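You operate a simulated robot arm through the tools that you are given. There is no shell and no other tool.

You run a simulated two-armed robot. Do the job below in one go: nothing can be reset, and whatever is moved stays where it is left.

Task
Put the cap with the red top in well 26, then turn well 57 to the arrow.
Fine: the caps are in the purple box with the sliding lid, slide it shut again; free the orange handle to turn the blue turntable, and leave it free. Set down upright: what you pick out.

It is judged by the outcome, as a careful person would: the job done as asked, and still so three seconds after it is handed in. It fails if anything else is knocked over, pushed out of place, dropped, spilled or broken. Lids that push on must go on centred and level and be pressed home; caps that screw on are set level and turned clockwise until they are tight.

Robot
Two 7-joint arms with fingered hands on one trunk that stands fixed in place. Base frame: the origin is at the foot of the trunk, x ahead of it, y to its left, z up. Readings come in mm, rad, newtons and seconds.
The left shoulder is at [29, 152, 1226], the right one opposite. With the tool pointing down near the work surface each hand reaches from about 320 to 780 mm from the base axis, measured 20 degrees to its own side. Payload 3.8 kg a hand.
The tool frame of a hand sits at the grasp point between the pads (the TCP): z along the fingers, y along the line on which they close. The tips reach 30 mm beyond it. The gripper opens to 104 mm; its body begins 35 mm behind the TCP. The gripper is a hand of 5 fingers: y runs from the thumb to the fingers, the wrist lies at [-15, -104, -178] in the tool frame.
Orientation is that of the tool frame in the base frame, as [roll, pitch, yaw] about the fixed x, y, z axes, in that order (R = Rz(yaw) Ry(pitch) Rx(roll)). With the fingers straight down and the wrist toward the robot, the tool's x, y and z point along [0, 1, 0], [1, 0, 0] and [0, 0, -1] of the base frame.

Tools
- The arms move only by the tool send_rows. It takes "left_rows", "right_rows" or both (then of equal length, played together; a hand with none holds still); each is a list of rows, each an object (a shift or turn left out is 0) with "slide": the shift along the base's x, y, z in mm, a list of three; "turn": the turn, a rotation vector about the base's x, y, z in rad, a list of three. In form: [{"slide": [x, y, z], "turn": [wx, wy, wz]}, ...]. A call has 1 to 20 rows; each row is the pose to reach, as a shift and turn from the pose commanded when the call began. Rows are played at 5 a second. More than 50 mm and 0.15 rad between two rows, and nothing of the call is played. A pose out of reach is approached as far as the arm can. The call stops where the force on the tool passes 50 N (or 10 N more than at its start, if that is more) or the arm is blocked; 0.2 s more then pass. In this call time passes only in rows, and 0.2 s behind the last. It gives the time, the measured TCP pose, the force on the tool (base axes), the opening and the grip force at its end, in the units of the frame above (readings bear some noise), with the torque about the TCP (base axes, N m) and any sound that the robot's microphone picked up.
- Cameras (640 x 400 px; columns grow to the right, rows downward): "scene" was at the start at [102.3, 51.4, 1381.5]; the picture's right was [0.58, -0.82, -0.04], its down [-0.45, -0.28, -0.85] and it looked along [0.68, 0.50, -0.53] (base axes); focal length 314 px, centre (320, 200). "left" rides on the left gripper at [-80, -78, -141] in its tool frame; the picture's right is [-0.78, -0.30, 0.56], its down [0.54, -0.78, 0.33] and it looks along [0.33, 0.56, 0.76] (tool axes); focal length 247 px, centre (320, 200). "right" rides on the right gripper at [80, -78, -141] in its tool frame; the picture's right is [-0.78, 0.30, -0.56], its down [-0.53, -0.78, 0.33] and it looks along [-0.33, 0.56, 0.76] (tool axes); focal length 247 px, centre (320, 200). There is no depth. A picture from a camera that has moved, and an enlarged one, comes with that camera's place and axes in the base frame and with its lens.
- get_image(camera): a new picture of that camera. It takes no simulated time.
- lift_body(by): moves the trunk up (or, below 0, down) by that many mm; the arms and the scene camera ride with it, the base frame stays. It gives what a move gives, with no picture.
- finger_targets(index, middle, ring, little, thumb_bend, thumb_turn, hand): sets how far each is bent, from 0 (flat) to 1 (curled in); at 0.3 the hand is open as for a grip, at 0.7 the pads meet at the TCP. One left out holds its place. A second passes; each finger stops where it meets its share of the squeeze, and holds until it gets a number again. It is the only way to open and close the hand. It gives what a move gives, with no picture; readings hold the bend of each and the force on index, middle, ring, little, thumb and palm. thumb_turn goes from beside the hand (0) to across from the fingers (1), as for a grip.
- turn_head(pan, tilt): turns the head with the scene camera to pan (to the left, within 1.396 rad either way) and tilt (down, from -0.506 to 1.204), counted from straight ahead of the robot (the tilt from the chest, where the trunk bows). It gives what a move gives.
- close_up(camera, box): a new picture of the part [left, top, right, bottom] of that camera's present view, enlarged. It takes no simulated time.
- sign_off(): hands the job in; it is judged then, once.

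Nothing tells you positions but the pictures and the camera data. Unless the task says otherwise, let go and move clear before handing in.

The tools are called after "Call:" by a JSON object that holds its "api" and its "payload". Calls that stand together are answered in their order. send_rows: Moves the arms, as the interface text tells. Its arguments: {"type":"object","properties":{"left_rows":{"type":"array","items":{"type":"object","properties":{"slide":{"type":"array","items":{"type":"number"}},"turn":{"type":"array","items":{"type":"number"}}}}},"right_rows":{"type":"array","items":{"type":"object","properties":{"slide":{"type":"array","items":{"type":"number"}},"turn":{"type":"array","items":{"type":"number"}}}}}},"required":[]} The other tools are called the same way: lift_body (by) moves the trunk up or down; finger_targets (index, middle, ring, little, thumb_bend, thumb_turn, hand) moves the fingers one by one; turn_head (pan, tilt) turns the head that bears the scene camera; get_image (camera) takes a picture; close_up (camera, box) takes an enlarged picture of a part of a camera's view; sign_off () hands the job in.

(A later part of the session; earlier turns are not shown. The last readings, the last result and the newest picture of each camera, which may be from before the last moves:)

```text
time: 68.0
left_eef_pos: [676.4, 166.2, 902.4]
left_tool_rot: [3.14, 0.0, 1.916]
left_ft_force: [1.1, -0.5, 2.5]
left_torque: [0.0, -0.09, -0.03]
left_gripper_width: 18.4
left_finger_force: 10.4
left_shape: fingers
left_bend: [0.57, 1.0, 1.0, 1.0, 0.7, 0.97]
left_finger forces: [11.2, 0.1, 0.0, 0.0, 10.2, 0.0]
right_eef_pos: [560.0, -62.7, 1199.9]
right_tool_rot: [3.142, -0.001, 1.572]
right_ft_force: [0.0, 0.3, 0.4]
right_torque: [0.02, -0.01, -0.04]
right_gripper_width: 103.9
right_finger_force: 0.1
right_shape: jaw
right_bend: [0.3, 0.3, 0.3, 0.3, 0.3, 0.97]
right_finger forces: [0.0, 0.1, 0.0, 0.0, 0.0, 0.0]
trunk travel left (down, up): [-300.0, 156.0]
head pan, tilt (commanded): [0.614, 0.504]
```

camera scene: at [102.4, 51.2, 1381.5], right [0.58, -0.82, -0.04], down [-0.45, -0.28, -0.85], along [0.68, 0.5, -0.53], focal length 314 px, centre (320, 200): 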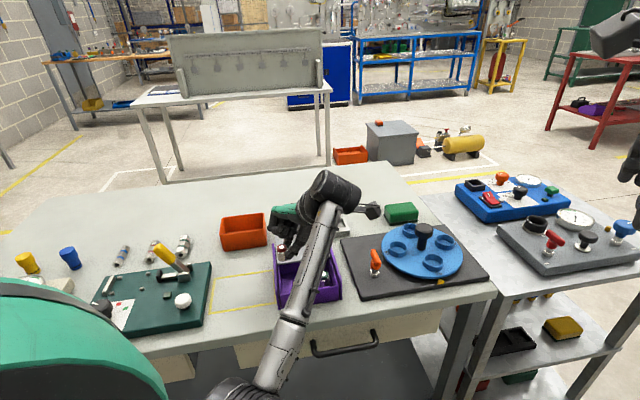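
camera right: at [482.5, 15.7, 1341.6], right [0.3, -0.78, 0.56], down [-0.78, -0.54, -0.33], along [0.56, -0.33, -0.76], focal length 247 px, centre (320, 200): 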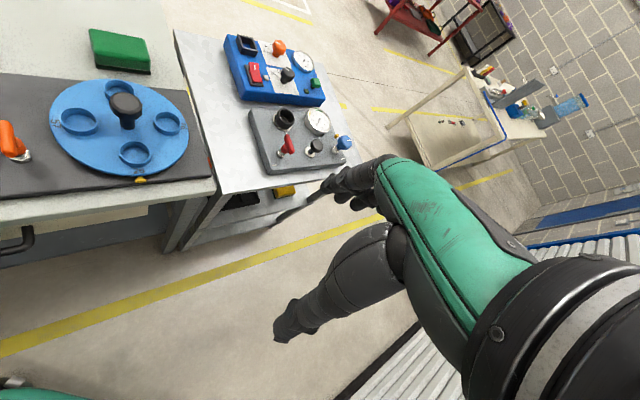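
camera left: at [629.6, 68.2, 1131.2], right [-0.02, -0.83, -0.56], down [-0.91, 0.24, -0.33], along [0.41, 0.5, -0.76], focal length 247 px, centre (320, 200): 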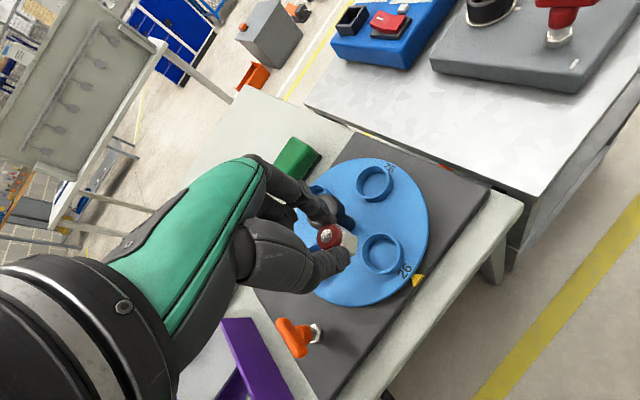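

Contact is felt (the thumb may be brushing the rim). I'll raise 1.5 mm so the thumb clears the rim, then release the cap gently.

Call:
{"api": "send_rows", "payload": {"left_rows": [{"slide": [0, 0, 1.5]}]}}

Call:
{"api": "close_up", "payload": {"camera": "scene", "box": [422, 235, 472, 280]}}

Call:
{"api": "finger_targets", "payload": {"hand": "left", "index": 0.58, "thumb_bend": 0.68}}

Call:
{"api": "close_up", "payload": {"camera": "left", "box": [320, 210, 400, 290]}}

```text
time: 68.4
left_eef_pos: [675.6, 167.1, 904.3]
left_tool_rot: [-3.139, 0.0, 1.917]
left_ft_force: [1.6, -0.7, -1.1]
left_torque: [-0.02, -0.01, 0.05]
left_gripper_width: 18.3
left_finger_force: 10.0
left_shape: fingers
left_bend: [0.57, 1.0, 1.0, 1.0, 0.7, 0.97]
left_finger forces: [11.0, 0.0, 0.0, 0.0, 10.1, 0.1]
right_eef_pos: [560.5, -62.8, 1200.9]
right_tool_rot: [-3.139, 0.0, 1.573]
right_ft_force: [-0.2, 0.1, -0.3]
right_torque: [-0.01, -0.02, -0.01]
right_gripper_width: 104.3
right_finger_force: 0.0
right_shape: jaw
right_bend: [0.3, 0.3, 0.3, 0.3, 0.3, 0.97]
right_finger forces: [0.1, 0.0, 0.0, 0.0, 0.1, 0.0]
trunk travel left (down, up): [-300.0, 156.0]
head pan, tilt (commanded): [0.614, 0.504]
```

```text
8.89 times, centred on (447, 258) of scene
camera zoom: at [102.8, 51.2, 1381.4], right [0.58, -0.82, -0.04], down [-0.45, -0.28, -0.85], along [0.68, 0.5, -0.53], focal length 2788 px, centre (-809, -311)
```

zoom: 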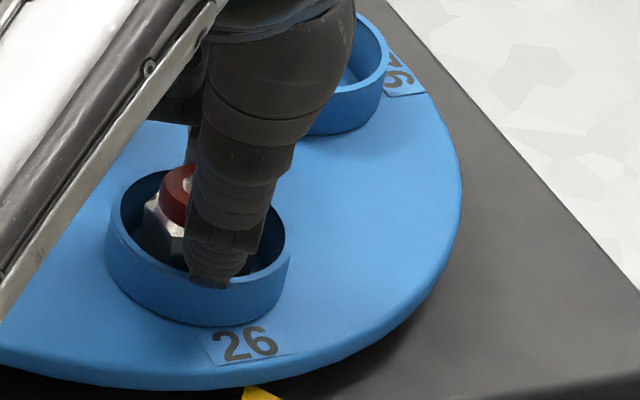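

```text
time: 69.4
left_eef_pos: [676.3, 167.0, 904.5]
left_tool_rot: [3.141, -0.002, 1.916]
left_ft_force: [-0.2, -0.1, 0.3]
left_torque: [0.0, 0.0, 0.0]
left_gripper_width: 22.4
left_finger_force: 0.8
left_shape: fingers
left_bend: [0.56, 1.0, 1.0, 1.0, 0.67, 0.97]
left_finger forces: [0.7, 0.0, 0.0, 0.0, 0.6, 0.1]
right_eef_pos: [559.9, -61.9, 1201.5]
right_tool_rot: [-3.138, -0.001, 1.572]
right_ft_force: [0.0, -0.2, -0.7]
right_torque: [-0.01, -0.01, -0.01]
right_gripper_width: 103.8
right_finger_force: 0.0
right_shape: jaw
right_bend: [0.3, 0.3, 0.3, 0.3, 0.3, 0.97]
right_finger forces: [0.0, 0.1, 0.0, 0.0, 0.0, 0.1]
trunk travel left (down, up): [-300.0, 156.0]
head pan, tilt (commanded): [0.614, 0.504]
```

```text
5.00 times, centred on (360, 250) of left
camera zoom: at [629.8, 64.8, 1045.0], right [-0.02, -0.83, -0.56], down [-0.91, 0.24, -0.33], along [0.41, 0.5, -0.76], focal length 1235 px, centre (120, -50)
```

zoom: 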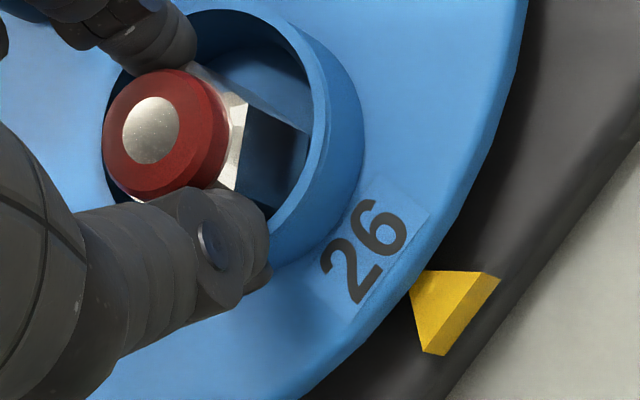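

Squeeze nearly zero and the cap sits in the well. I'll open further.

Call:
{"api": "finger_targets", "payload": {"hand": "left", "index": 0.52, "thumb_bend": 0.62}}

Call:
{"api": "close_up", "payload": {"camera": "left", "box": [320, 210, 400, 290]}}

Call:
{"api": "close_up", "payload": {"camera": "scene", "box": [422, 235, 472, 280]}}

```text
time: 70.4
left_eef_pos: [675.2, 168.0, 905.7]
left_tool_rot: [-3.141, 0.001, 1.916]
left_ft_force: [-1.2, 0.8, 1.4]
left_torque: [-0.01, 0.04, 0.01]
left_gripper_width: 30.9
left_finger_force: 0.4
left_shape: fingers
left_bend: [0.54, 1.0, 1.0, 1.0, 0.62, 0.97]
left_finger forces: [1.8, 0.0, 0.1, 0.0, 0.0, 0.0]
right_eef_pos: [559.9, -61.9, 1201.6]
right_tool_rot: [-3.141, -0.001, 1.572]
right_ft_force: [0.6, 0.7, -0.3]
right_torque: [-0.03, 0.0, -0.01]
right_gripper_width: 104.0
right_finger_force: 0.0
right_shape: jaw
right_bend: [0.3, 0.3, 0.3, 0.3, 0.3, 0.97]
right_finger forces: [0.1, 0.1, 0.0, 0.0, 0.0, 0.1]
trunk travel left (down, up): [-300.0, 156.0]
head pan, tilt (commanded): [0.614, 0.504]
```

```text
5.00 times, centred on (360, 250) of left
camera zoom: at [629.4, 64.7, 1045.2], right [-0.02, -0.83, -0.56], down [-0.91, 0.24, -0.33], along [0.41, 0.5, -0.76], focal length 1235 px, centre (120, -50)
```

zoom: 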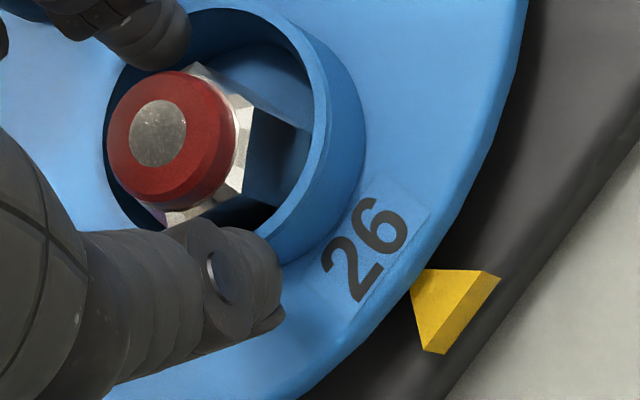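

```text
8.89 times, centred on (447, 258) of scene
camera zoom: at [102.0, 51.1, 1381.6], right [0.58, -0.82, -0.04], down [-0.45, -0.28, -0.85], along [0.68, 0.5, -0.53], focal length 2788 px, centre (-809, -311)
```

zoom: 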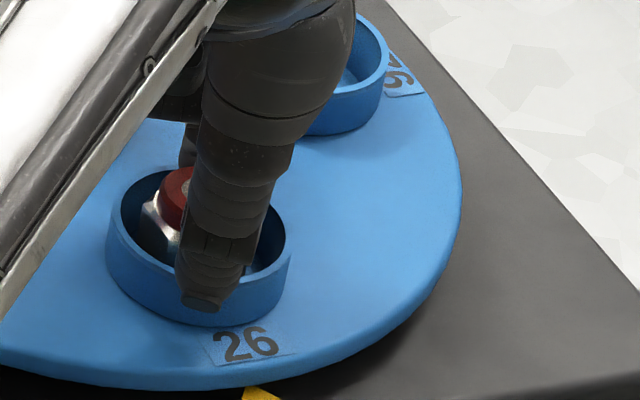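

The index tip is inside the ring and touches its far wall, so I'll relax it slightly inward and lift straight up.

Call:
{"api": "finger_targets", "payload": {"hand": "left", "index": 0.548}}

Call:
{"api": "send_rows", "payload": {"left_rows": [{"slide": [0, 0, 3]}, {"slide": [0, 0, 8]}]}}

Call:
{"api": "close_up", "payload": {"camera": "left", "box": [320, 210, 400, 290]}}

```text
time: 71.4
left_eef_pos: [676.4, 166.8, 903.4]
left_tool_rot: [-3.14, -0.002, 1.915]
left_ft_force: [-0.5, -0.3, 0.9]
left_torque: [0.02, 0.02, 0.02]
left_gripper_width: 30.7
left_finger_force: 0.5
left_shape: fingers
left_bend: [0.54, 1.0, 1.0, 1.0, 0.62, 0.97]
left_finger forces: [1.2, 0.0, 0.1, 0.1, 0.1, 0.0]
right_eef_pos: [560.1, -61.6, 1200.7]
right_tool_rot: [3.141, 0.0, 1.572]
right_ft_force: [0.4, 0.1, 0.0]
right_torque: [0.04, 0.02, -0.01]
right_gripper_width: 104.0
right_finger_force: 0.0
right_shape: jaw
right_bend: [0.3, 0.3, 0.3, 0.3, 0.3, 0.97]
right_finger forces: [0.1, 0.0, 0.0, 0.0, 0.1, 0.0]
trunk travel left (down, up): [-300.0, 156.0]
head pan, tilt (commanded): [0.614, 0.504]
```

```text
time: 72.0
left_eef_pos: [677.6, 166.9, 912.0]
left_tool_rot: [3.14, -0.002, 1.917]
left_ft_force: [0.3, 0.6, -0.4]
left_torque: [0.0, 0.0, 0.02]
left_gripper_width: 30.9
left_finger_force: 0.1
left_shape: fingers
left_bend: [0.54, 1.0, 1.0, 1.0, 0.62, 0.97]
left_finger forces: [0.0, 0.1, 0.0, 0.0, 0.0, 0.0]
right_eef_pos: [559.7, -61.3, 1200.6]
right_tool_rot: [-3.139, 0.001, 1.571]
right_ft_force: [-0.7, 0.7, 0.2]
right_torque: [0.01, -0.01, -0.01]
right_gripper_width: 104.1
right_finger_force: 0.0
right_shape: jaw
right_bend: [0.3, 0.3, 0.3, 0.3, 0.3, 0.97]
right_finger forces: [0.0, 0.1, 0.1, 0.0, 0.0, 0.1]
trunk travel left (down, up): [-300.0, 156.0]
head pan, tilt (commanded): [0.614, 0.504]
```

```text
5.00 times, centred on (360, 250) of left
camera zoom: at [630.1, 64.0, 1053.4], right [-0.02, -0.83, -0.56], down [-0.91, 0.24, -0.33], along [0.41, 0.5, -0.76], focal length 1235 px, centre (120, -50)
```

zoom: 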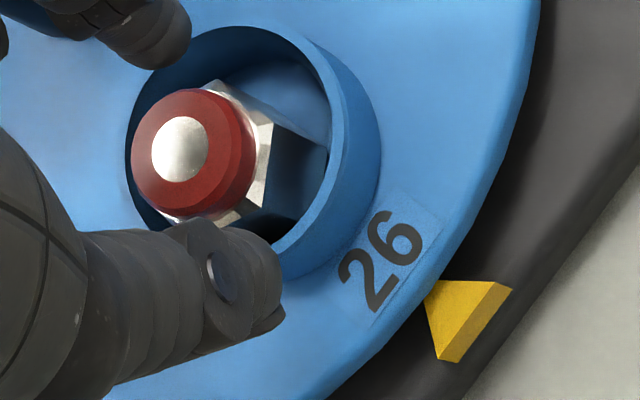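

The cap remains in the well. I'll lift the hand clear and inspect.

Call:
{"api": "send_rows", "payload": {"left_rows": [{"slide": [0, 0, 25]}, {"slide": [0, 0, 55]}, {"slide": [0, 0, 88]}, {"slide": [-30, 20, 100]}, {"slide": [-65, 45, 110]}]}}

Call:
{"api": "close_up", "payload": {"camera": "scene", "box": [375, 205, 485, 300]}}

Call:
{"api": "get_image", "payload": {"camera": "left"}}

Call:
{"api": "close_up", "payload": {"camera": "right", "box": [40, 60, 220, 210]}}

```text
time: 73.2
left_eef_pos: [613.6, 211.2, 1022.6]
left_tool_rot: [3.14, 0.0, 1.917]
left_ft_force: [-0.4, 0.3, -0.9]
left_torque: [0.01, 0.0, -0.01]
left_gripper_width: 31.3
left_finger_force: 0.0
left_shape: fingers
left_bend: [0.54, 1.0, 1.0, 1.0, 0.62, 0.97]
left_finger forces: [0.0, 0.1, 0.0, 0.0, 0.0, 0.0]
right_eef_pos: [558.9, -61.3, 1201.0]
right_tool_rot: [3.141, 0.0, 1.574]
right_ft_force: [0.9, 0.7, 0.7]
right_torque: [0.0, -0.01, 0.0]
right_gripper_width: 104.2
right_finger_force: 0.1
right_shape: jaw
right_bend: [0.3, 0.3, 0.3, 0.3, 0.3, 0.97]
right_finger forces: [0.1, 0.0, 0.0, 0.0, 0.0, 0.0]
trunk travel left (down, up): [-300.0, 156.0]
head pan, tilt (commanded): [0.614, 0.504]
```

```text
4.21 times, centred on (430, 252) of scene
camera zoom: at [101.3, 52.0, 1381.6], right [0.57, -0.82, -0.04], down [-0.45, -0.28, -0.85], along [0.68, 0.5, -0.53], focal length 1320 px, centre (-143, -21)
```

zoom: 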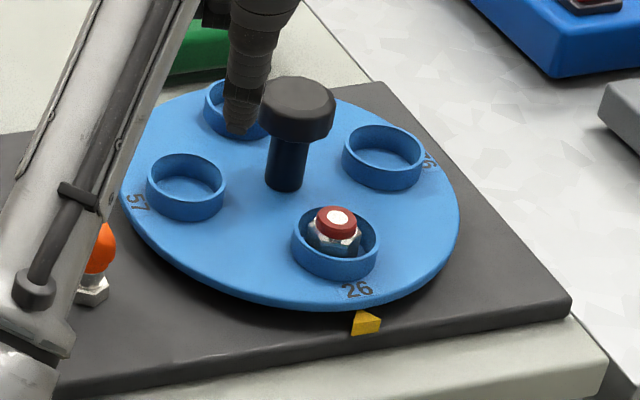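

```text
taken
camera left: at [566.0, 108.6, 1163.2], right [-0.02, -0.83, -0.56], down [-0.91, 0.24, -0.33], along [0.41, 0.5, -0.76], focal length 247 px, centre (320, 200)
```

left: 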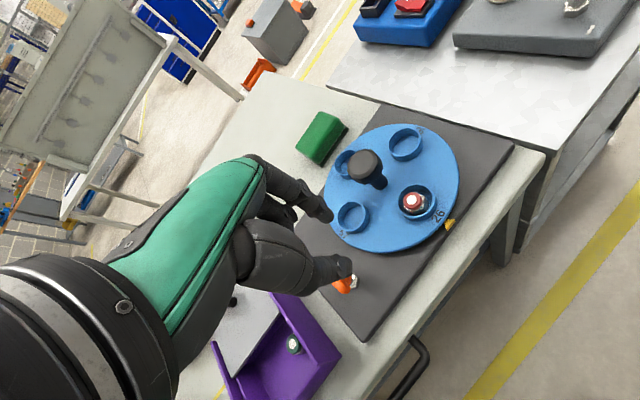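

```text
2.67 times, centred on (130, 135) of right
camera zoom: at [481.4, 18.0, 1342.1], right [0.3, -0.78, 0.56], down [-0.78, -0.54, -0.33], along [0.56, -0.33, -0.76], focal length 659 px, centre (827, 373)
```

zoom: 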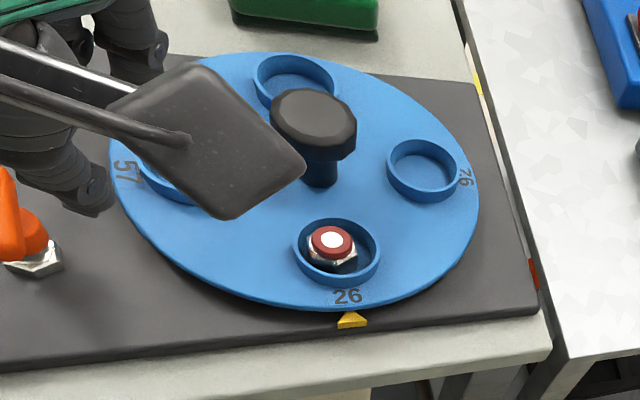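

The red cap stands upright in well 26. Next I'll close the box lid: reopen the hand and go back to the lid knob.

Call:
{"api": "finger_targets", "payload": {"hand": "left", "index": 0.3, "middle": 0.3, "ring": 0.05, "little": 0.05, "thumb_bend": 0.3}}

Call:
{"api": "send_rows", "payload": {"left_rows": [{"slide": [-5, 38, 0], "turn": [0, 0, 0.064]}, {"slide": [-10, 76, 0], "turn": [0, 0, 0.128]}, {"slide": [-15, 114, 0], "turn": [0, 0, 0.192]}, {"slide": [-20, 152, 0], "turn": [0, 0, 0.256]}, {"slide": [-25, 190, 0], "turn": [0, 0, 0.32]}, {"slide": [-29, 230, 0], "turn": [0, 0, 0.385]}, {"slide": [-32, 267, -10], "turn": [0, 0, 0.449]}, {"slide": [-32, 267, -40], "turn": [0, 0, 0.449]}]}}

Call:
{"api": "get_image", "payload": {"camera": "left"}}

Call:
{"api": "close_up", "payload": {"camera": "scene", "box": [250, 180, 370, 310]}}

```text
time: 74.2
left_eef_pos: [614.6, 209.2, 1021.7]
left_tool_rot: [3.141, -0.001, 1.917]
left_ft_force: [-0.2, 0.1, 0.5]
left_torque: [-0.01, 0.04, -0.01]
left_gripper_width: 102.8
left_finger_force: 0.1
left_shape: fingers
left_bend: [0.3, 0.3, 0.05, 0.05, 0.3, 0.97]
left_finger forces: [0.0, 0.1, 0.0, 0.0, 0.0, 0.0]
right_eef_pos: [560.4, -61.9, 1199.7]
right_tool_rot: [-3.14, -0.001, 1.573]
right_ft_force: [0.2, -0.5, 0.5]
right_torque: [0.01, 0.01, 0.0]
right_gripper_width: 103.8
right_finger_force: 0.1
right_shape: jaw
right_bend: [0.3, 0.3, 0.3, 0.3, 0.3, 0.97]
right_finger forces: [0.0, 0.1, 0.0, 0.0, 0.1, 0.0]
trunk travel left (down, up): [-300.0, 156.0]
head pan, tilt (commanded): [0.614, 0.504]
```

```text
time: 76.0
left_eef_pos: [578.3, 480.4, 983.6]
left_tool_rot: [-3.141, 0.001, 2.367]
left_ft_force: [0.4, -1.1, 0.3]
left_torque: [0.01, -0.01, 0.01]
left_gripper_width: 102.8
left_finger_force: 0.1
left_shape: fingers
left_bend: [0.3, 0.3, 0.05, 0.05, 0.3, 0.97]
left_finger forces: [0.1, 0.0, 0.0, 0.1, 0.0, 0.0]
right_eef_pos: [560.2, -61.6, 1199.5]
right_tool_rot: [-3.14, 0.0, 1.574]
right_ft_force: [-0.5, -0.3, 0.3]
right_torque: [0.01, 0.0, 0.05]
right_gripper_width: 104.0
right_finger_force: 0.1
right_shape: jaw
right_bend: [0.3, 0.3, 0.3, 0.3, 0.3, 0.97]
right_finger forces: [0.1, 0.0, 0.0, 0.0, 0.0, 0.0]
trunk travel left (down, up): [-300.0, 156.0]
head pan, tilt (commanded): [0.614, 0.504]
```

```text
taken
camera left: at [581.2, 367.9, 1124.7], right [0.35, -0.75, -0.56], down [-0.93, -0.18, -0.33], along [0.15, 0.63, -0.76], focal length 247 px, centre (320, 200)
```

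left: 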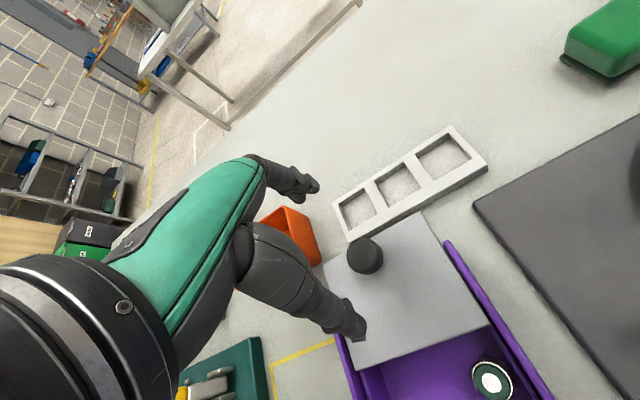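

```text
3.08 times, centred on (310, 245) of scene
camera zoom: at [102.6, 51.1, 1381.5], right [0.58, -0.82, -0.04], down [-0.45, -0.28, -0.85], along [0.68, 0.5, -0.53], focal length 965 px, centre (351, 62)
```

zoom: 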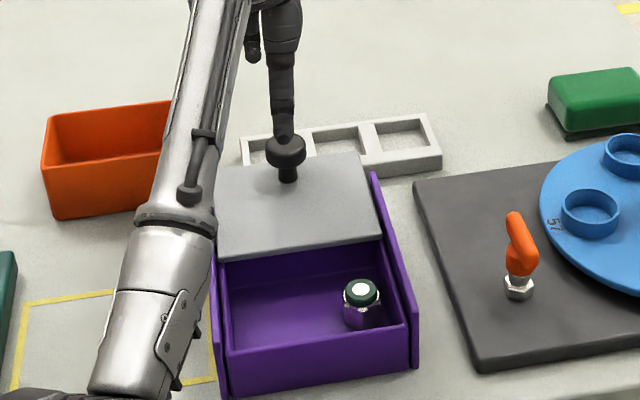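

The hand is over the lid knob. I'll descend, close on it, and then slide the lid back.

Call:
{"api": "send_rows", "payload": {"left_rows": [{"slide": [2, -3, -25]}, {"slide": [2, -3, -50]}, {"slide": [2, -3, -68]}]}}

Call:
{"api": "finger_targets", "payload": {"hand": "left", "index": 0.6, "middle": 0.6, "thumb_bend": 0.6}}

Call:
{"api": "close_up", "payload": {"camera": "left", "box": [230, 150, 500, 400]}}

```text
time: 76.8
left_eef_pos: [580.8, 475.0, 915.9]
left_tool_rot: [-3.141, 0.001, 2.367]
left_ft_force: [-0.6, 0.4, 0.2]
left_torque: [0.0, 0.01, 0.01]
left_gripper_width: 102.8
left_finger_force: 0.0
left_shape: fingers
left_bend: [0.3, 0.3, 0.05, 0.05, 0.3, 0.97]
left_finger forces: [0.0, 0.1, 0.1, 0.0, 0.1, 0.0]
right_eef_pos: [559.3, -62.5, 1200.9]
right_tool_rot: [-3.14, -0.001, 1.574]
right_ft_force: [0.0, 0.6, 0.0]
right_torque: [0.04, -0.01, -0.02]
right_gripper_width: 104.0
right_finger_force: 0.2
right_shape: jaw
right_bend: [0.3, 0.3, 0.3, 0.3, 0.3, 0.97]
right_finger forces: [0.0, 0.0, 0.0, 0.0, 0.0, 0.1]
trunk travel left (down, up): [-300.0, 156.0]
head pan, tilt (commanded): [0.614, 0.504]
```

```text
time: 77.8
left_eef_pos: [582.4, 474.9, 915.8]
left_tool_rot: [3.141, -0.001, 2.367]
left_ft_force: [-0.4, 0.0, -0.9]
left_torque: [0.04, -0.01, 0.0]
left_gripper_width: 27.5
left_finger_force: 0.2
left_shape: fingers
left_bend: [0.59, 0.6, 0.05, 0.05, 0.6, 0.97]
left_finger forces: [0.6, 0.1, 0.0, 0.0, 0.2, 0.0]
right_eef_pos: [560.2, -62.0, 1200.3]
right_tool_rot: [-3.139, 0.001, 1.573]
right_ft_force: [1.0, 0.4, 0.9]
right_torque: [0.01, -0.03, 0.03]
right_gripper_width: 104.1
right_finger_force: 0.0
right_shape: jaw
right_bend: [0.3, 0.3, 0.3, 0.3, 0.3, 0.97]
right_finger forces: [0.0, 0.1, 0.0, 0.1, 0.1, 0.0]
trunk travel left (down, up): [-300.0, 156.0]
head pan, tilt (commanded): [0.614, 0.504]
```

```text
1.60 times, centred on (365, 275) of left
camera zoom: at [583.7, 362.6, 1056.9], right [0.35, -0.75, -0.56], down [-0.93, -0.18, -0.33], along [0.15, 0.63, -0.76], focal length 395 px, centre (248, 80)
```

zoom: 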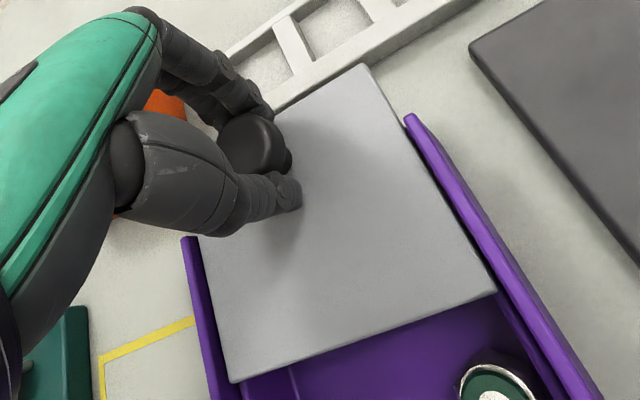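

The knob is caged. I'll slide the lid back towards closed, first about 80 mm.

Call:
{"api": "send_rows", "payload": {"left_rows": [{"slide": [-7, -7.1, 0]}, {"slide": [-14, -14.2, 0]}, {"slide": [-21, -21.3, 0]}, {"slide": [-28, -28.4, 0]}, {"slide": [-35, -35.5, 0]}, {"slide": [-42, -42.7, 0]}, {"slide": [-49, -49.8, 0]}, {"slide": [-56, -57, 0]}]}}

Call:
{"api": "close_up", "payload": {"camera": "scene", "box": [250, 190, 360, 320]}}

Call:
{"api": "close_up", "payload": {"camera": "left", "box": [230, 150, 500, 400]}}

```text
time: 79.6
left_eef_pos: [525.7, 418.4, 915.0]
left_tool_rot: [3.14, -0.001, 2.366]
left_ft_force: [0.8, 0.0, 0.2]
left_torque: [0.0, -0.02, -0.01]
left_gripper_width: 27.4
left_finger_force: 0.1
left_shape: fingers
left_bend: [0.59, 0.6, 0.05, 0.05, 0.6, 0.97]
left_finger forces: [0.6, 0.0, 0.0, 0.0, 0.0, 0.0]
right_eef_pos: [559.6, -62.2, 1201.6]
right_tool_rot: [-3.141, -0.001, 1.573]
right_ft_force: [-0.7, 0.4, 0.2]
right_torque: [0.01, 0.01, 0.01]
right_gripper_width: 104.0
right_finger_force: 0.1
right_shape: jaw
right_bend: [0.3, 0.3, 0.3, 0.3, 0.3, 0.97]
right_finger forces: [0.0, 0.1, 0.0, 0.1, 0.1, 0.0]
trunk travel left (down, up): [-300.0, 156.0]
head pan, tilt (commanded): [0.614, 0.504]
```

```text
3.08 times, centred on (305, 255) of scene
camera zoom: at [102.3, 51.1, 1381.5], right [0.58, -0.82, -0.04], down [-0.45, -0.28, -0.85], along [0.68, 0.5, -0.53], focal length 965 px, centre (366, 31)
```

zoom: 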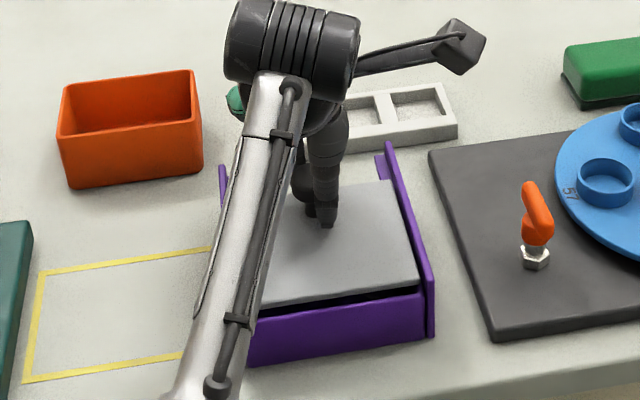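

```text
1.60 times, centred on (365, 275) of left
camera zoom: at [527.9, 305.7, 1054.7], right [0.35, -0.75, -0.56], down [-0.93, -0.18, -0.33], along [0.15, 0.63, -0.76], focal length 395 px, centre (248, 80)
```

zoom: 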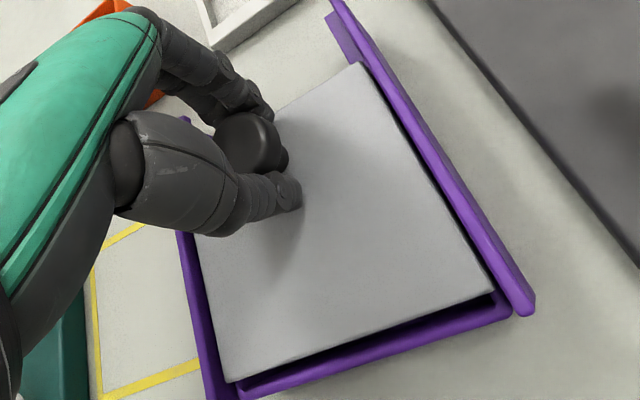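

About 12 mm left. I'll slide 8 mm, then check.

Call:
{"api": "send_rows", "payload": {"left_rows": [{"slide": [-2, -2, 0]}, {"slide": [-4, -4, 0]}, {"slide": [-5.6, -5.7, 0]}]}}

Call:
{"api": "close_up", "payload": {"camera": "left", "box": [290, 220, 510, 400]}}

Call:
{"api": "close_up", "payload": {"camera": "scene", "box": [270, 240, 350, 320]}}

```text
time: 80.4
left_eef_pos: [520.2, 413.4, 914.8]
left_tool_rot: [3.141, -0.001, 2.368]
left_ft_force: [0.8, -0.6, -0.9]
left_torque: [0.03, 0.0, 0.01]
left_gripper_width: 27.8
left_finger_force: 1.0
left_shape: fingers
left_bend: [0.59, 0.6, 0.05, 0.05, 0.6, 0.97]
left_finger forces: [0.8, 0.0, 0.1, 0.0, 0.1, 0.0]
right_eef_pos: [560.8, -62.1, 1200.5]
right_tool_rot: [-3.14, -0.002, 1.573]
right_ft_force: [0.9, 0.1, 0.5]
right_torque: [-0.03, -0.02, 0.01]
right_gripper_width: 103.9
right_finger_force: 0.1
right_shape: jaw
right_bend: [0.3, 0.3, 0.3, 0.3, 0.3, 0.97]
right_finger forces: [0.0, 0.0, 0.0, 0.0, 0.0, 0.1]
trunk travel left (down, up): [-300.0, 156.0]
head pan, tilt (commanded): [0.614, 0.504]
```

```text
2.22 times, centred on (400, 310) of left
camera zoom: at [522.3, 300.1, 1054.9], right [0.35, -0.75, -0.56], down [-0.93, -0.18, -0.33], along [0.15, 0.63, -0.76], focal length 549 px, centre (142, -44)
```

zoom: 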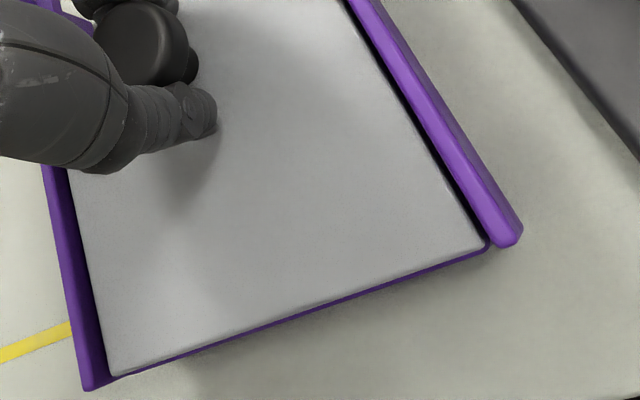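

```text
5.00 times, centred on (310, 280) of scene
camera zoom: at [102.5, 51.3, 1381.5], right [0.58, -0.82, -0.04], down [-0.45, -0.28, -0.85], along [0.68, 0.5, -0.53], focal length 1568 px, centre (370, -200)
```

zoom: 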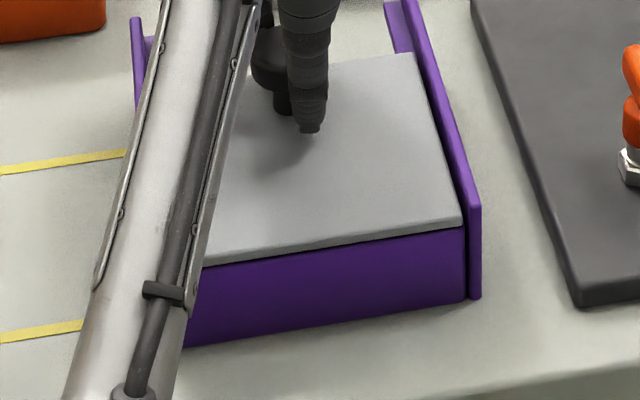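

Nearly shut: a thin strip remains. I'll push the last few millimetres gently until the stop.

Call:
{"api": "send_rows", "payload": {"left_rows": [{"slide": [-1, -1, 0]}, {"slide": [-2.1, -2.1, 0]}]}}

Call:
{"api": "close_up", "payload": {"camera": "left", "box": [290, 220, 510, 400]}}

Call:
{"api": "send_rows", "payload": {"left_rows": [{"slide": [-1, -1, 0]}, {"slide": [-2, -2, 0]}]}}

Call:
{"api": "close_up", "payload": {"camera": "left", "box": [290, 220, 510, 400]}}

```text
time: 81.0
left_eef_pos: [519.7, 410.4, 914.2]
left_tool_rot: [3.14, -0.001, 2.368]
left_ft_force: [0.7, 0.6, -0.8]
left_torque: [0.0, 0.01, 0.02]
left_gripper_width: 28.2
left_finger_force: 0.7
left_shape: fingers
left_bend: [0.59, 0.6, 0.05, 0.05, 0.6, 0.97]
left_finger forces: [1.5, 0.1, 0.1, 0.1, 0.1, 0.0]
right_eef_pos: [560.6, -61.7, 1199.7]
right_tool_rot: [-3.139, 0.0, 1.571]
right_ft_force: [0.3, 0.6, 0.2]
right_torque: [0.04, -0.01, 0.01]
right_gripper_width: 103.9
right_finger_force: 0.0
right_shape: jaw
right_bend: [0.3, 0.3, 0.3, 0.3, 0.3, 0.97]
right_finger forces: [0.0, 0.0, 0.1, 0.0, 0.1, 0.1]
trunk travel left (down, up): [-300.0, 156.0]
head pan, tilt (commanded): [0.614, 0.504]
```

```text
2.22 times, centred on (400, 310) of left
camera zoom: at [520.6, 298.6, 1055.6], right [0.35, -0.75, -0.56], down [-0.93, -0.18, -0.33], along [0.15, 0.63, -0.76], focal length 549 px, centre (142, -44)
```

zoom: 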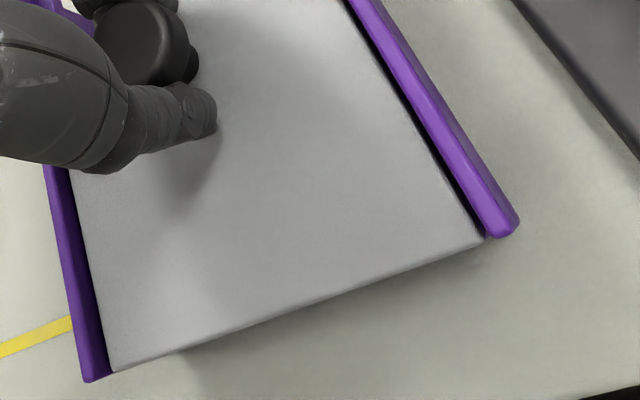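

```text
time: 81.6
left_eef_pos: [516.2, 408.5, 914.5]
left_tool_rot: [-3.141, 0.0, 2.365]
left_ft_force: [4.0, 1.3, -0.3]
left_torque: [0.01, -0.05, -0.03]
left_gripper_width: 30.6
left_finger_force: 1.4
left_shape: fingers
left_bend: [0.57, 0.6, 0.05, 0.05, 0.6, 0.97]
left_finger forces: [3.4, 0.2, 0.1, 0.0, 0.0, 0.0]
right_eef_pos: [560.7, -62.0, 1201.2]
right_tool_rot: [-3.14, -0.001, 1.571]
right_ft_force: [0.3, -0.9, 0.1]
right_torque: [-0.01, 0.01, 0.01]
right_gripper_width: 103.9
right_finger_force: 0.0
right_shape: jaw
right_bend: [0.3, 0.3, 0.3, 0.3, 0.3, 0.97]
right_finger forces: [0.1, 0.0, 0.1, 0.1, 0.1, 0.1]
trunk travel left (down, up): [-300.0, 156.0]
head pan, tilt (commanded): [0.614, 0.504]
```

```text
2.22 times, centred on (400, 310) of left
camera zoom: at [518.3, 297.1, 1055.8], right [0.35, -0.75, -0.56], down [-0.93, -0.18, -0.33], along [0.15, 0.63, -0.76], focal length 549 px, centre (142, -44)
```

zoom: 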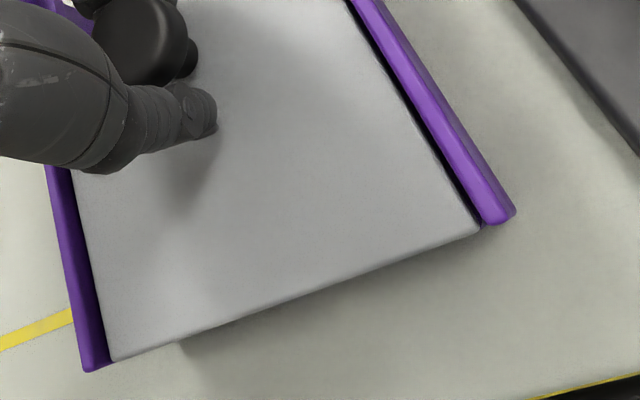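

The stop is reached (force rising, lid flush). I'll relax, release the knob and lift away.

Call:
{"api": "send_rows", "payload": {"left_rows": [{"slide": [1.5, 1.5, 0]}]}}

Call:
{"api": "finger_targets", "payload": {"hand": "left", "index": 0.3, "middle": 0.3, "thumb_bend": 0.3}}

Call:
{"api": "send_rows", "payload": {"left_rows": [{"slide": [0, 0, 30]}, {"slide": [0, 0, 70]}, {"slide": [-10, 10, 110]}, {"slide": [-40, 35, 125]}, {"slide": [-70, 60, 135]}]}}

Call:
{"api": "close_up", "payload": {"camera": "scene", "box": [250, 200, 400, 320]}}

Call:
{"api": "get_image", "payload": {"camera": "left"}}

```text
time: 82.0
left_eef_pos: [516.7, 410.7, 915.4]
left_tool_rot: [-3.142, 0.0, 2.365]
left_ft_force: [0.7, 0.5, -0.7]
left_torque: [-0.05, -0.03, -0.03]
left_gripper_width: 30.1
left_finger_force: 1.4
left_shape: fingers
left_bend: [0.57, 0.6, 0.05, 0.05, 0.6, 0.97]
left_finger forces: [2.5, 0.1, 0.1, 0.0, 0.1, 0.1]
right_eef_pos: [560.6, -62.9, 1201.3]
right_tool_rot: [-3.14, 0.0, 1.574]
right_ft_force: [0.0, 0.5, 0.1]
right_torque: [0.0, 0.02, 0.02]
right_gripper_width: 103.9
right_finger_force: 0.0
right_shape: jaw
right_bend: [0.3, 0.3, 0.3, 0.3, 0.3, 0.97]
right_finger forces: [0.0, 0.2, 0.0, 0.0, 0.0, 0.1]
trunk travel left (down, up): [-300.0, 156.0]
head pan, tilt (commanded): [0.614, 0.504]
```

```text
time: 83.0
left_eef_pos: [516.2, 410.9, 915.4]
left_tool_rot: [3.141, -0.002, 2.367]
left_ft_force: [-0.6, 0.5, 0.1]
left_torque: [-0.03, -0.02, 0.02]
left_gripper_width: 102.6
left_finger_force: 0.0
left_shape: fingers
left_bend: [0.3, 0.3, 0.05, 0.05, 0.3, 0.97]
left_finger forces: [0.0, 0.0, 0.0, 0.1, 0.0, 0.0]
right_eef_pos: [559.8, -62.1, 1200.2]
right_tool_rot: [-3.14, 0.0, 1.572]
right_ft_force: [0.5, -0.4, 0.5]
right_torque: [-0.01, 0.0, 0.03]
right_gripper_width: 103.9
right_finger_force: 0.0
right_shape: jaw
right_bend: [0.3, 0.3, 0.3, 0.3, 0.3, 0.97]
right_finger forces: [0.0, 0.0, 0.0, 0.0, 0.0, 0.1]
trunk travel left (down, up): [-300.0, 156.0]
head pan, tilt (commanded): [0.614, 0.504]
```

```text
time: 84.2
left_eef_pos: [450.5, 473.7, 1049.9]
left_tool_rot: [3.142, 0.0, 2.365]
left_ft_force: [0.3, 0.2, -0.6]
left_torque: [-0.01, 0.03, 0.0]
left_gripper_width: 102.9
left_finger_force: 0.0
left_shape: fingers
left_bend: [0.3, 0.3, 0.05, 0.05, 0.3, 0.97]
left_finger forces: [0.0, 0.0, 0.1, 0.1, 0.0, 0.0]
right_eef_pos: [559.5, -62.9, 1201.4]
right_tool_rot: [3.14, 0.001, 1.573]
right_ft_force: [-0.3, -0.3, -0.6]
right_torque: [0.01, -0.04, -0.04]
right_gripper_width: 104.3
right_finger_force: 0.0
right_shape: jaw
right_bend: [0.3, 0.3, 0.3, 0.3, 0.3, 0.97]
right_finger forces: [0.1, 0.1, 0.0, 0.0, 0.0, 0.1]
trunk travel left (down, up): [-300.0, 156.0]
head pan, tilt (commanded): [0.614, 0.504]
```

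```text
3.33 times, centred on (325, 260) of scene
camera zoom: at [101.6, 52.0, 1381.6], right [0.57, -0.82, -0.04], down [-0.45, -0.28, -0.85], along [0.68, 0.5, -0.53], focal length 1045 px, centre (303, 0)
```

zoom: 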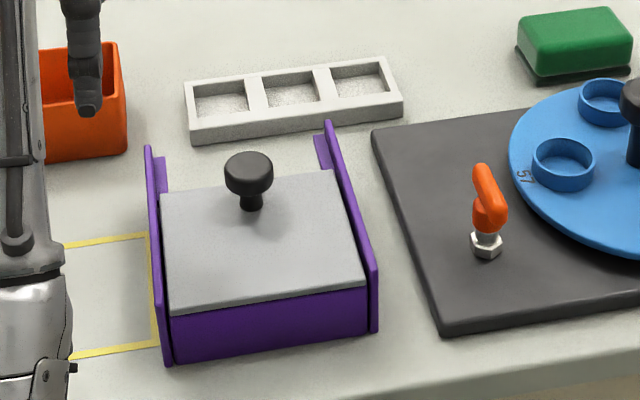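

```text
taken
camera left: at [451.4, 361.1, 1190.9], right [0.35, -0.76, -0.56], down [-0.93, -0.18, -0.33], along [0.15, 0.63, -0.76], focal length 247 px, centre (320, 200)
```

left: 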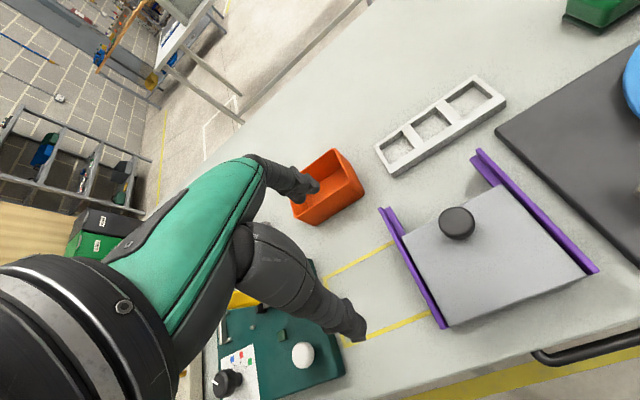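

The box is shut and in its original place. Now the orange T-handle: I'll turn the left hand so it can close across the T-bar, and hover above it.

Call:
{"api": "finger_targets", "payload": {"hand": "left", "ring": 0.3, "little": 0.3}}

Call:
{"api": "send_rows", "payload": {"left_rows": [{"slide": [14, -17, 0], "turn": [0, 0, -0.144]}, {"slide": [28, -35, 0], "turn": [0, 0, -0.288]}, {"slide": [42, -53, 0], "turn": [0, 0, -0.432]}, {"slide": [57, -72, 0], "turn": [0, 0, -0.576]}, {"slide": [72, -91, 0], "turn": [0, 0, -0.72]}, {"slide": [87, -110, 0], "turn": [0, 0, -0.864]}, {"slide": [102, -129, 0], "turn": [0, 0, -1.008]}, {"slide": [117, -148, 0], "turn": [0, 0, -1.152]}, {"slide": [132, -167, 0], "turn": [0, 0, -1.296]}, {"slide": [146, -185, 0], "turn": [0, 0, -1.44]}, {"slide": [160, -202, -20], "turn": [0, 0, -1.58]}]}}

Call:
{"api": "get_image", "payload": {"camera": "left"}}

Call:
{"api": "get_image", "payload": {"camera": "scene"}}

```text
time: 85.2
left_eef_pos: [450.9, 471.9, 1049.9]
left_tool_rot: [3.141, -0.002, 2.367]
left_ft_force: [0.2, 0.2, 0.0]
left_torque: [0.01, 0.05, 0.02]
left_gripper_width: 103.1
left_finger_force: 0.0
left_shape: fingers
left_bend: [0.3, 0.3, 0.3, 0.3, 0.3, 0.97]
left_finger forces: [0.0, 0.0, 0.1, 0.0, 0.1, 0.1]
right_eef_pos: [561.2, -61.2, 1200.6]
right_tool_rot: [-3.14, 0.0, 1.571]
right_ft_force: [0.8, -0.2, -0.7]
right_torque: [0.02, 0.01, -0.03]
right_gripper_width: 104.1
right_finger_force: 0.0
right_shape: jaw
right_bend: [0.3, 0.3, 0.3, 0.3, 0.3, 0.97]
right_finger forces: [0.0, 0.0, 0.0, 0.1, 0.0, 0.1]
trunk travel left (down, up): [-300.0, 156.0]
head pan, tilt (commanded): [0.614, 0.504]
```

```text
time: 87.6
left_eef_pos: [609.6, 265.9, 1029.9]
left_tool_rot: [-3.14, 0.002, 0.785]
left_ft_force: [-0.3, -0.5, 0.1]
left_torque: [0.02, 0.03, -0.06]
left_gripper_width: 102.6
left_finger_force: 0.1
left_shape: fingers
left_bend: [0.3, 0.3, 0.3, 0.3, 0.3, 0.97]
left_finger forces: [0.0, 0.0, 0.1, 0.0, 0.1, 0.0]
right_eef_pos: [561.1, -62.3, 1200.3]
right_tool_rot: [-3.14, 0.001, 1.573]
right_ft_force: [0.7, -0.5, 1.0]
right_torque: [-0.03, -0.01, -0.03]
right_gripper_width: 104.1
right_finger_force: 0.1
right_shape: jaw
right_bend: [0.3, 0.3, 0.3, 0.3, 0.3, 0.97]
right_finger forces: [0.0, 0.1, 0.1, 0.0, 0.0, 0.0]
trunk travel left (down, up): [-300.0, 156.0]
head pan, tilt (commanded): [0.614, 0.504]
```

```text
taken
camera left: at [496.8, 263.7, 1170.3], right [-0.76, -0.34, -0.56], down [-0.17, 0.93, -0.33], along [0.63, -0.16, -0.76], focal length 247 px, centre (320, 200)
```

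left: 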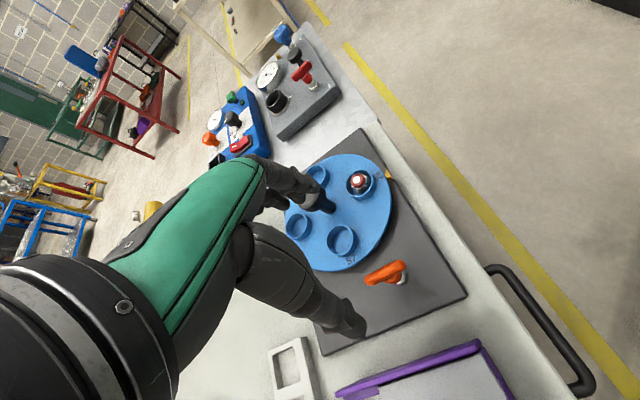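

```text
taken
camera scene: at [103.2, 51.2, 1381.4], right [0.58, -0.82, -0.04], down [-0.45, -0.28, -0.85], along [0.68, 0.5, -0.53], focal length 314 px, centre (320, 200)
```

scene: 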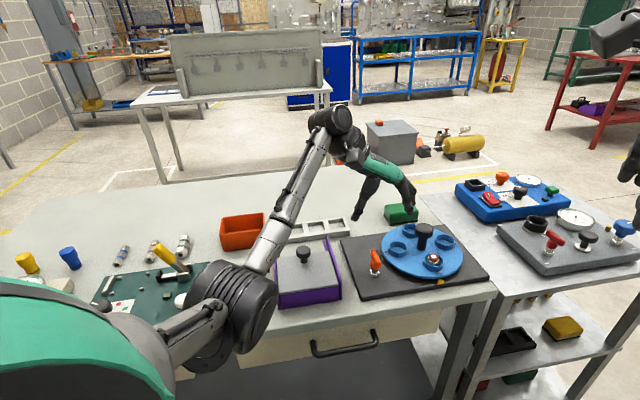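

The hand is over the handle with the right orientation. I'll zoom in to see the handle's shape and exact pose.

Call:
{"api": "close_up", "payload": {"camera": "left", "box": [350, 245, 430, 305]}}

Call:
{"api": "close_up", "payload": {"camera": "scene", "box": [355, 240, 405, 285]}}

Call:
{"api": "close_up", "payload": {"camera": "left", "box": [280, 60, 340, 110]}}

```text
6.67 times, centred on (390, 275) of left
camera zoom: at [496.8, 263.7, 1170.3], right [-0.76, -0.34, -0.56], down [-0.17, 0.93, -0.33], along [0.63, -0.16, -0.76], focal length 1646 px, centre (-147, -300)
```

zoom: 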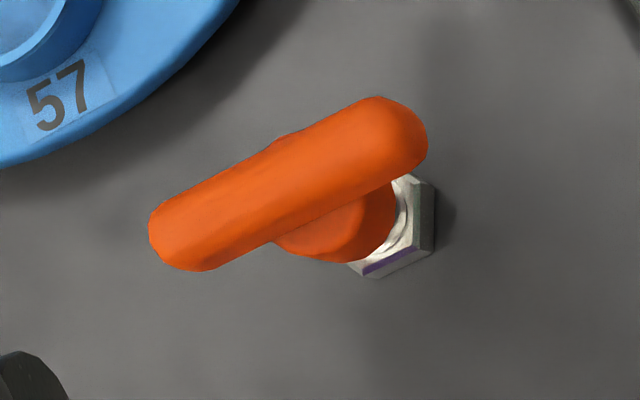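

```text
8.89 times, centred on (380, 262) of scene
camera zoom: at [103.2, 51.2, 1381.4], right [0.58, -0.82, -0.04], down [-0.45, -0.28, -0.85], along [0.68, 0.5, -0.53], focal length 2788 px, centre (-213, -356)
```

zoom: 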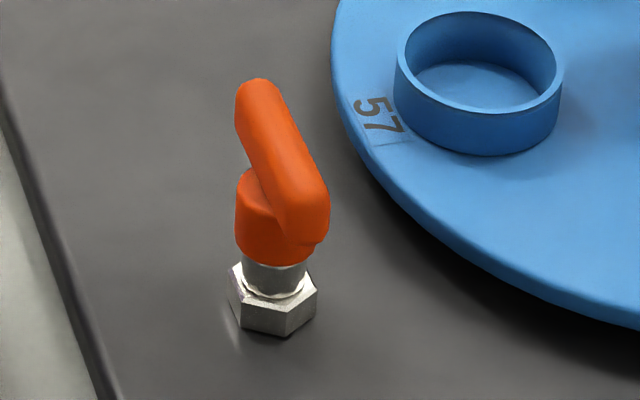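

```text
8.00 times, centred on (310, 85) of left
camera zoom: at [496.8, 263.7, 1170.3], right [-0.76, -0.34, -0.56], down [-0.17, 0.93, -0.33], along [0.63, -0.16, -0.76], focal length 1976 px, centre (400, 1120)
```

zoom: 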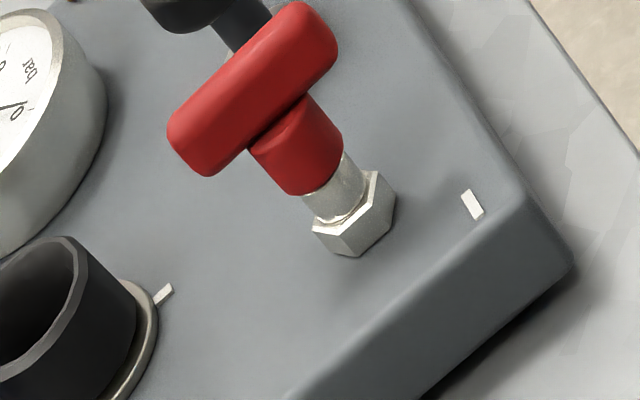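

The handle is a T-bar plunger, bar centre about (604, 270, 881) pointing along 45°. I'll curl ring and little, and descend with index and middle on one side, thumb on the other.

Call:
{"api": "finger_targets", "payload": {"hand": "left", "index": 0.42, "middle": 0.42, "ring": 1.0, "little": 1.0, "thumb_bend": 0.42}}

Call:
{"api": "send_rows", "payload": {"left_rows": [{"slide": [-4, 1, -30]}, {"slide": [-8, 1, -60]}, {"slide": [-9, 1, -85]}]}}

Call:
{"api": "close_up", "payload": {"camera": "left", "box": [270, 170, 430, 320]}}

Call:
{"api": "close_up", "payload": {"camera": "scene", "box": [340, 200, 420, 290]}}

```text
time: 88.6
left_eef_pos: [609.4, 266.4, 1029.4]
left_tool_rot: [3.141, 0.002, 0.785]
left_ft_force: [-0.1, 0.3, -0.3]
left_torque: [-0.01, 0.0, 0.0]
left_gripper_width: 73.5
left_finger_force: 0.1
left_shape: fingers
left_bend: [0.42, 0.42, 1.0, 1.0, 0.42, 0.97]
left_finger forces: [0.0, 0.0, 0.0, 0.0, 0.0, 0.0]
right_eef_pos: [560.0, -61.5, 1199.6]
right_tool_rot: [-3.14, -0.001, 1.571]
right_ft_force: [-0.1, 0.1, 0.3]
right_torque: [-0.05, -0.01, 0.01]
right_gripper_width: 104.0
right_finger_force: 0.2
right_shape: jaw
right_bend: [0.3, 0.3, 0.3, 0.3, 0.3, 0.97]
right_finger forces: [0.1, 0.0, 0.1, 0.0, 0.1, 0.0]
trunk travel left (down, up): [-300.0, 156.0]
head pan, tilt (commanded): [0.614, 0.504]
```

```text
time: 89.4
left_eef_pos: [599.8, 266.2, 944.1]
left_tool_rot: [3.14, -0.001, 0.785]
left_ft_force: [-0.7, 0.6, -0.7]
left_torque: [0.02, -0.01, 0.01]
left_gripper_width: 73.5
left_finger_force: 0.0
left_shape: fingers
left_bend: [0.42, 0.42, 1.0, 1.0, 0.42, 0.97]
left_finger forces: [0.0, 0.0, 0.1, 0.0, 0.0, 0.0]
right_eef_pos: [560.4, -61.7, 1200.6]
right_tool_rot: [-3.14, 0.001, 1.573]
right_ft_force: [0.0, -0.1, -0.3]
right_torque: [0.02, -0.03, -0.02]
right_gripper_width: 104.0
right_finger_force: 0.0
right_shape: jaw
right_bend: [0.3, 0.3, 0.3, 0.3, 0.3, 0.97]
right_finger forces: [0.1, 0.0, 0.0, 0.0, 0.1, 0.1]
trunk travel left (down, up): [-300.0, 156.0]
head pan, tilt (commanded): [0.614, 0.504]
```

```text
2.67 times, centred on (350, 245) of left
camera zoom: at [486.6, 263.9, 1085.0], right [-0.76, -0.34, -0.56], down [-0.17, 0.93, -0.33], along [0.63, -0.16, -0.76], focal length 659 px, centre (240, 80)
```

zoom: 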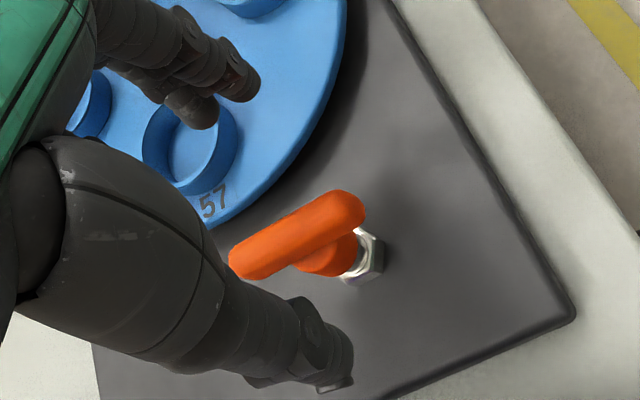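

```text
4.44 times, centred on (380, 245) of scene
camera zoom: at [102.6, 51.3, 1381.5], right [0.58, -0.82, -0.04], down [-0.45, -0.28, -0.85], along [0.68, 0.5, -0.53], focal length 1394 px, centre (53, 0)
```

zoom: 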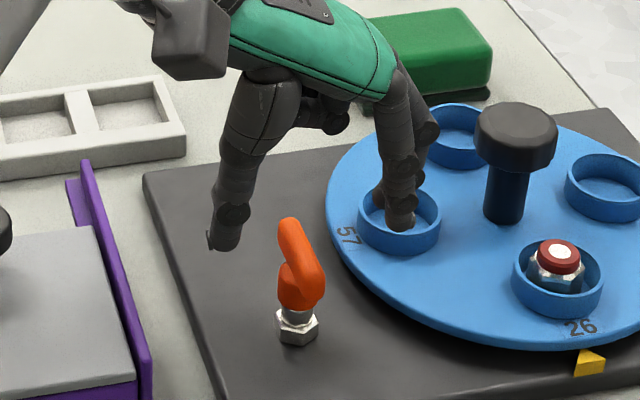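

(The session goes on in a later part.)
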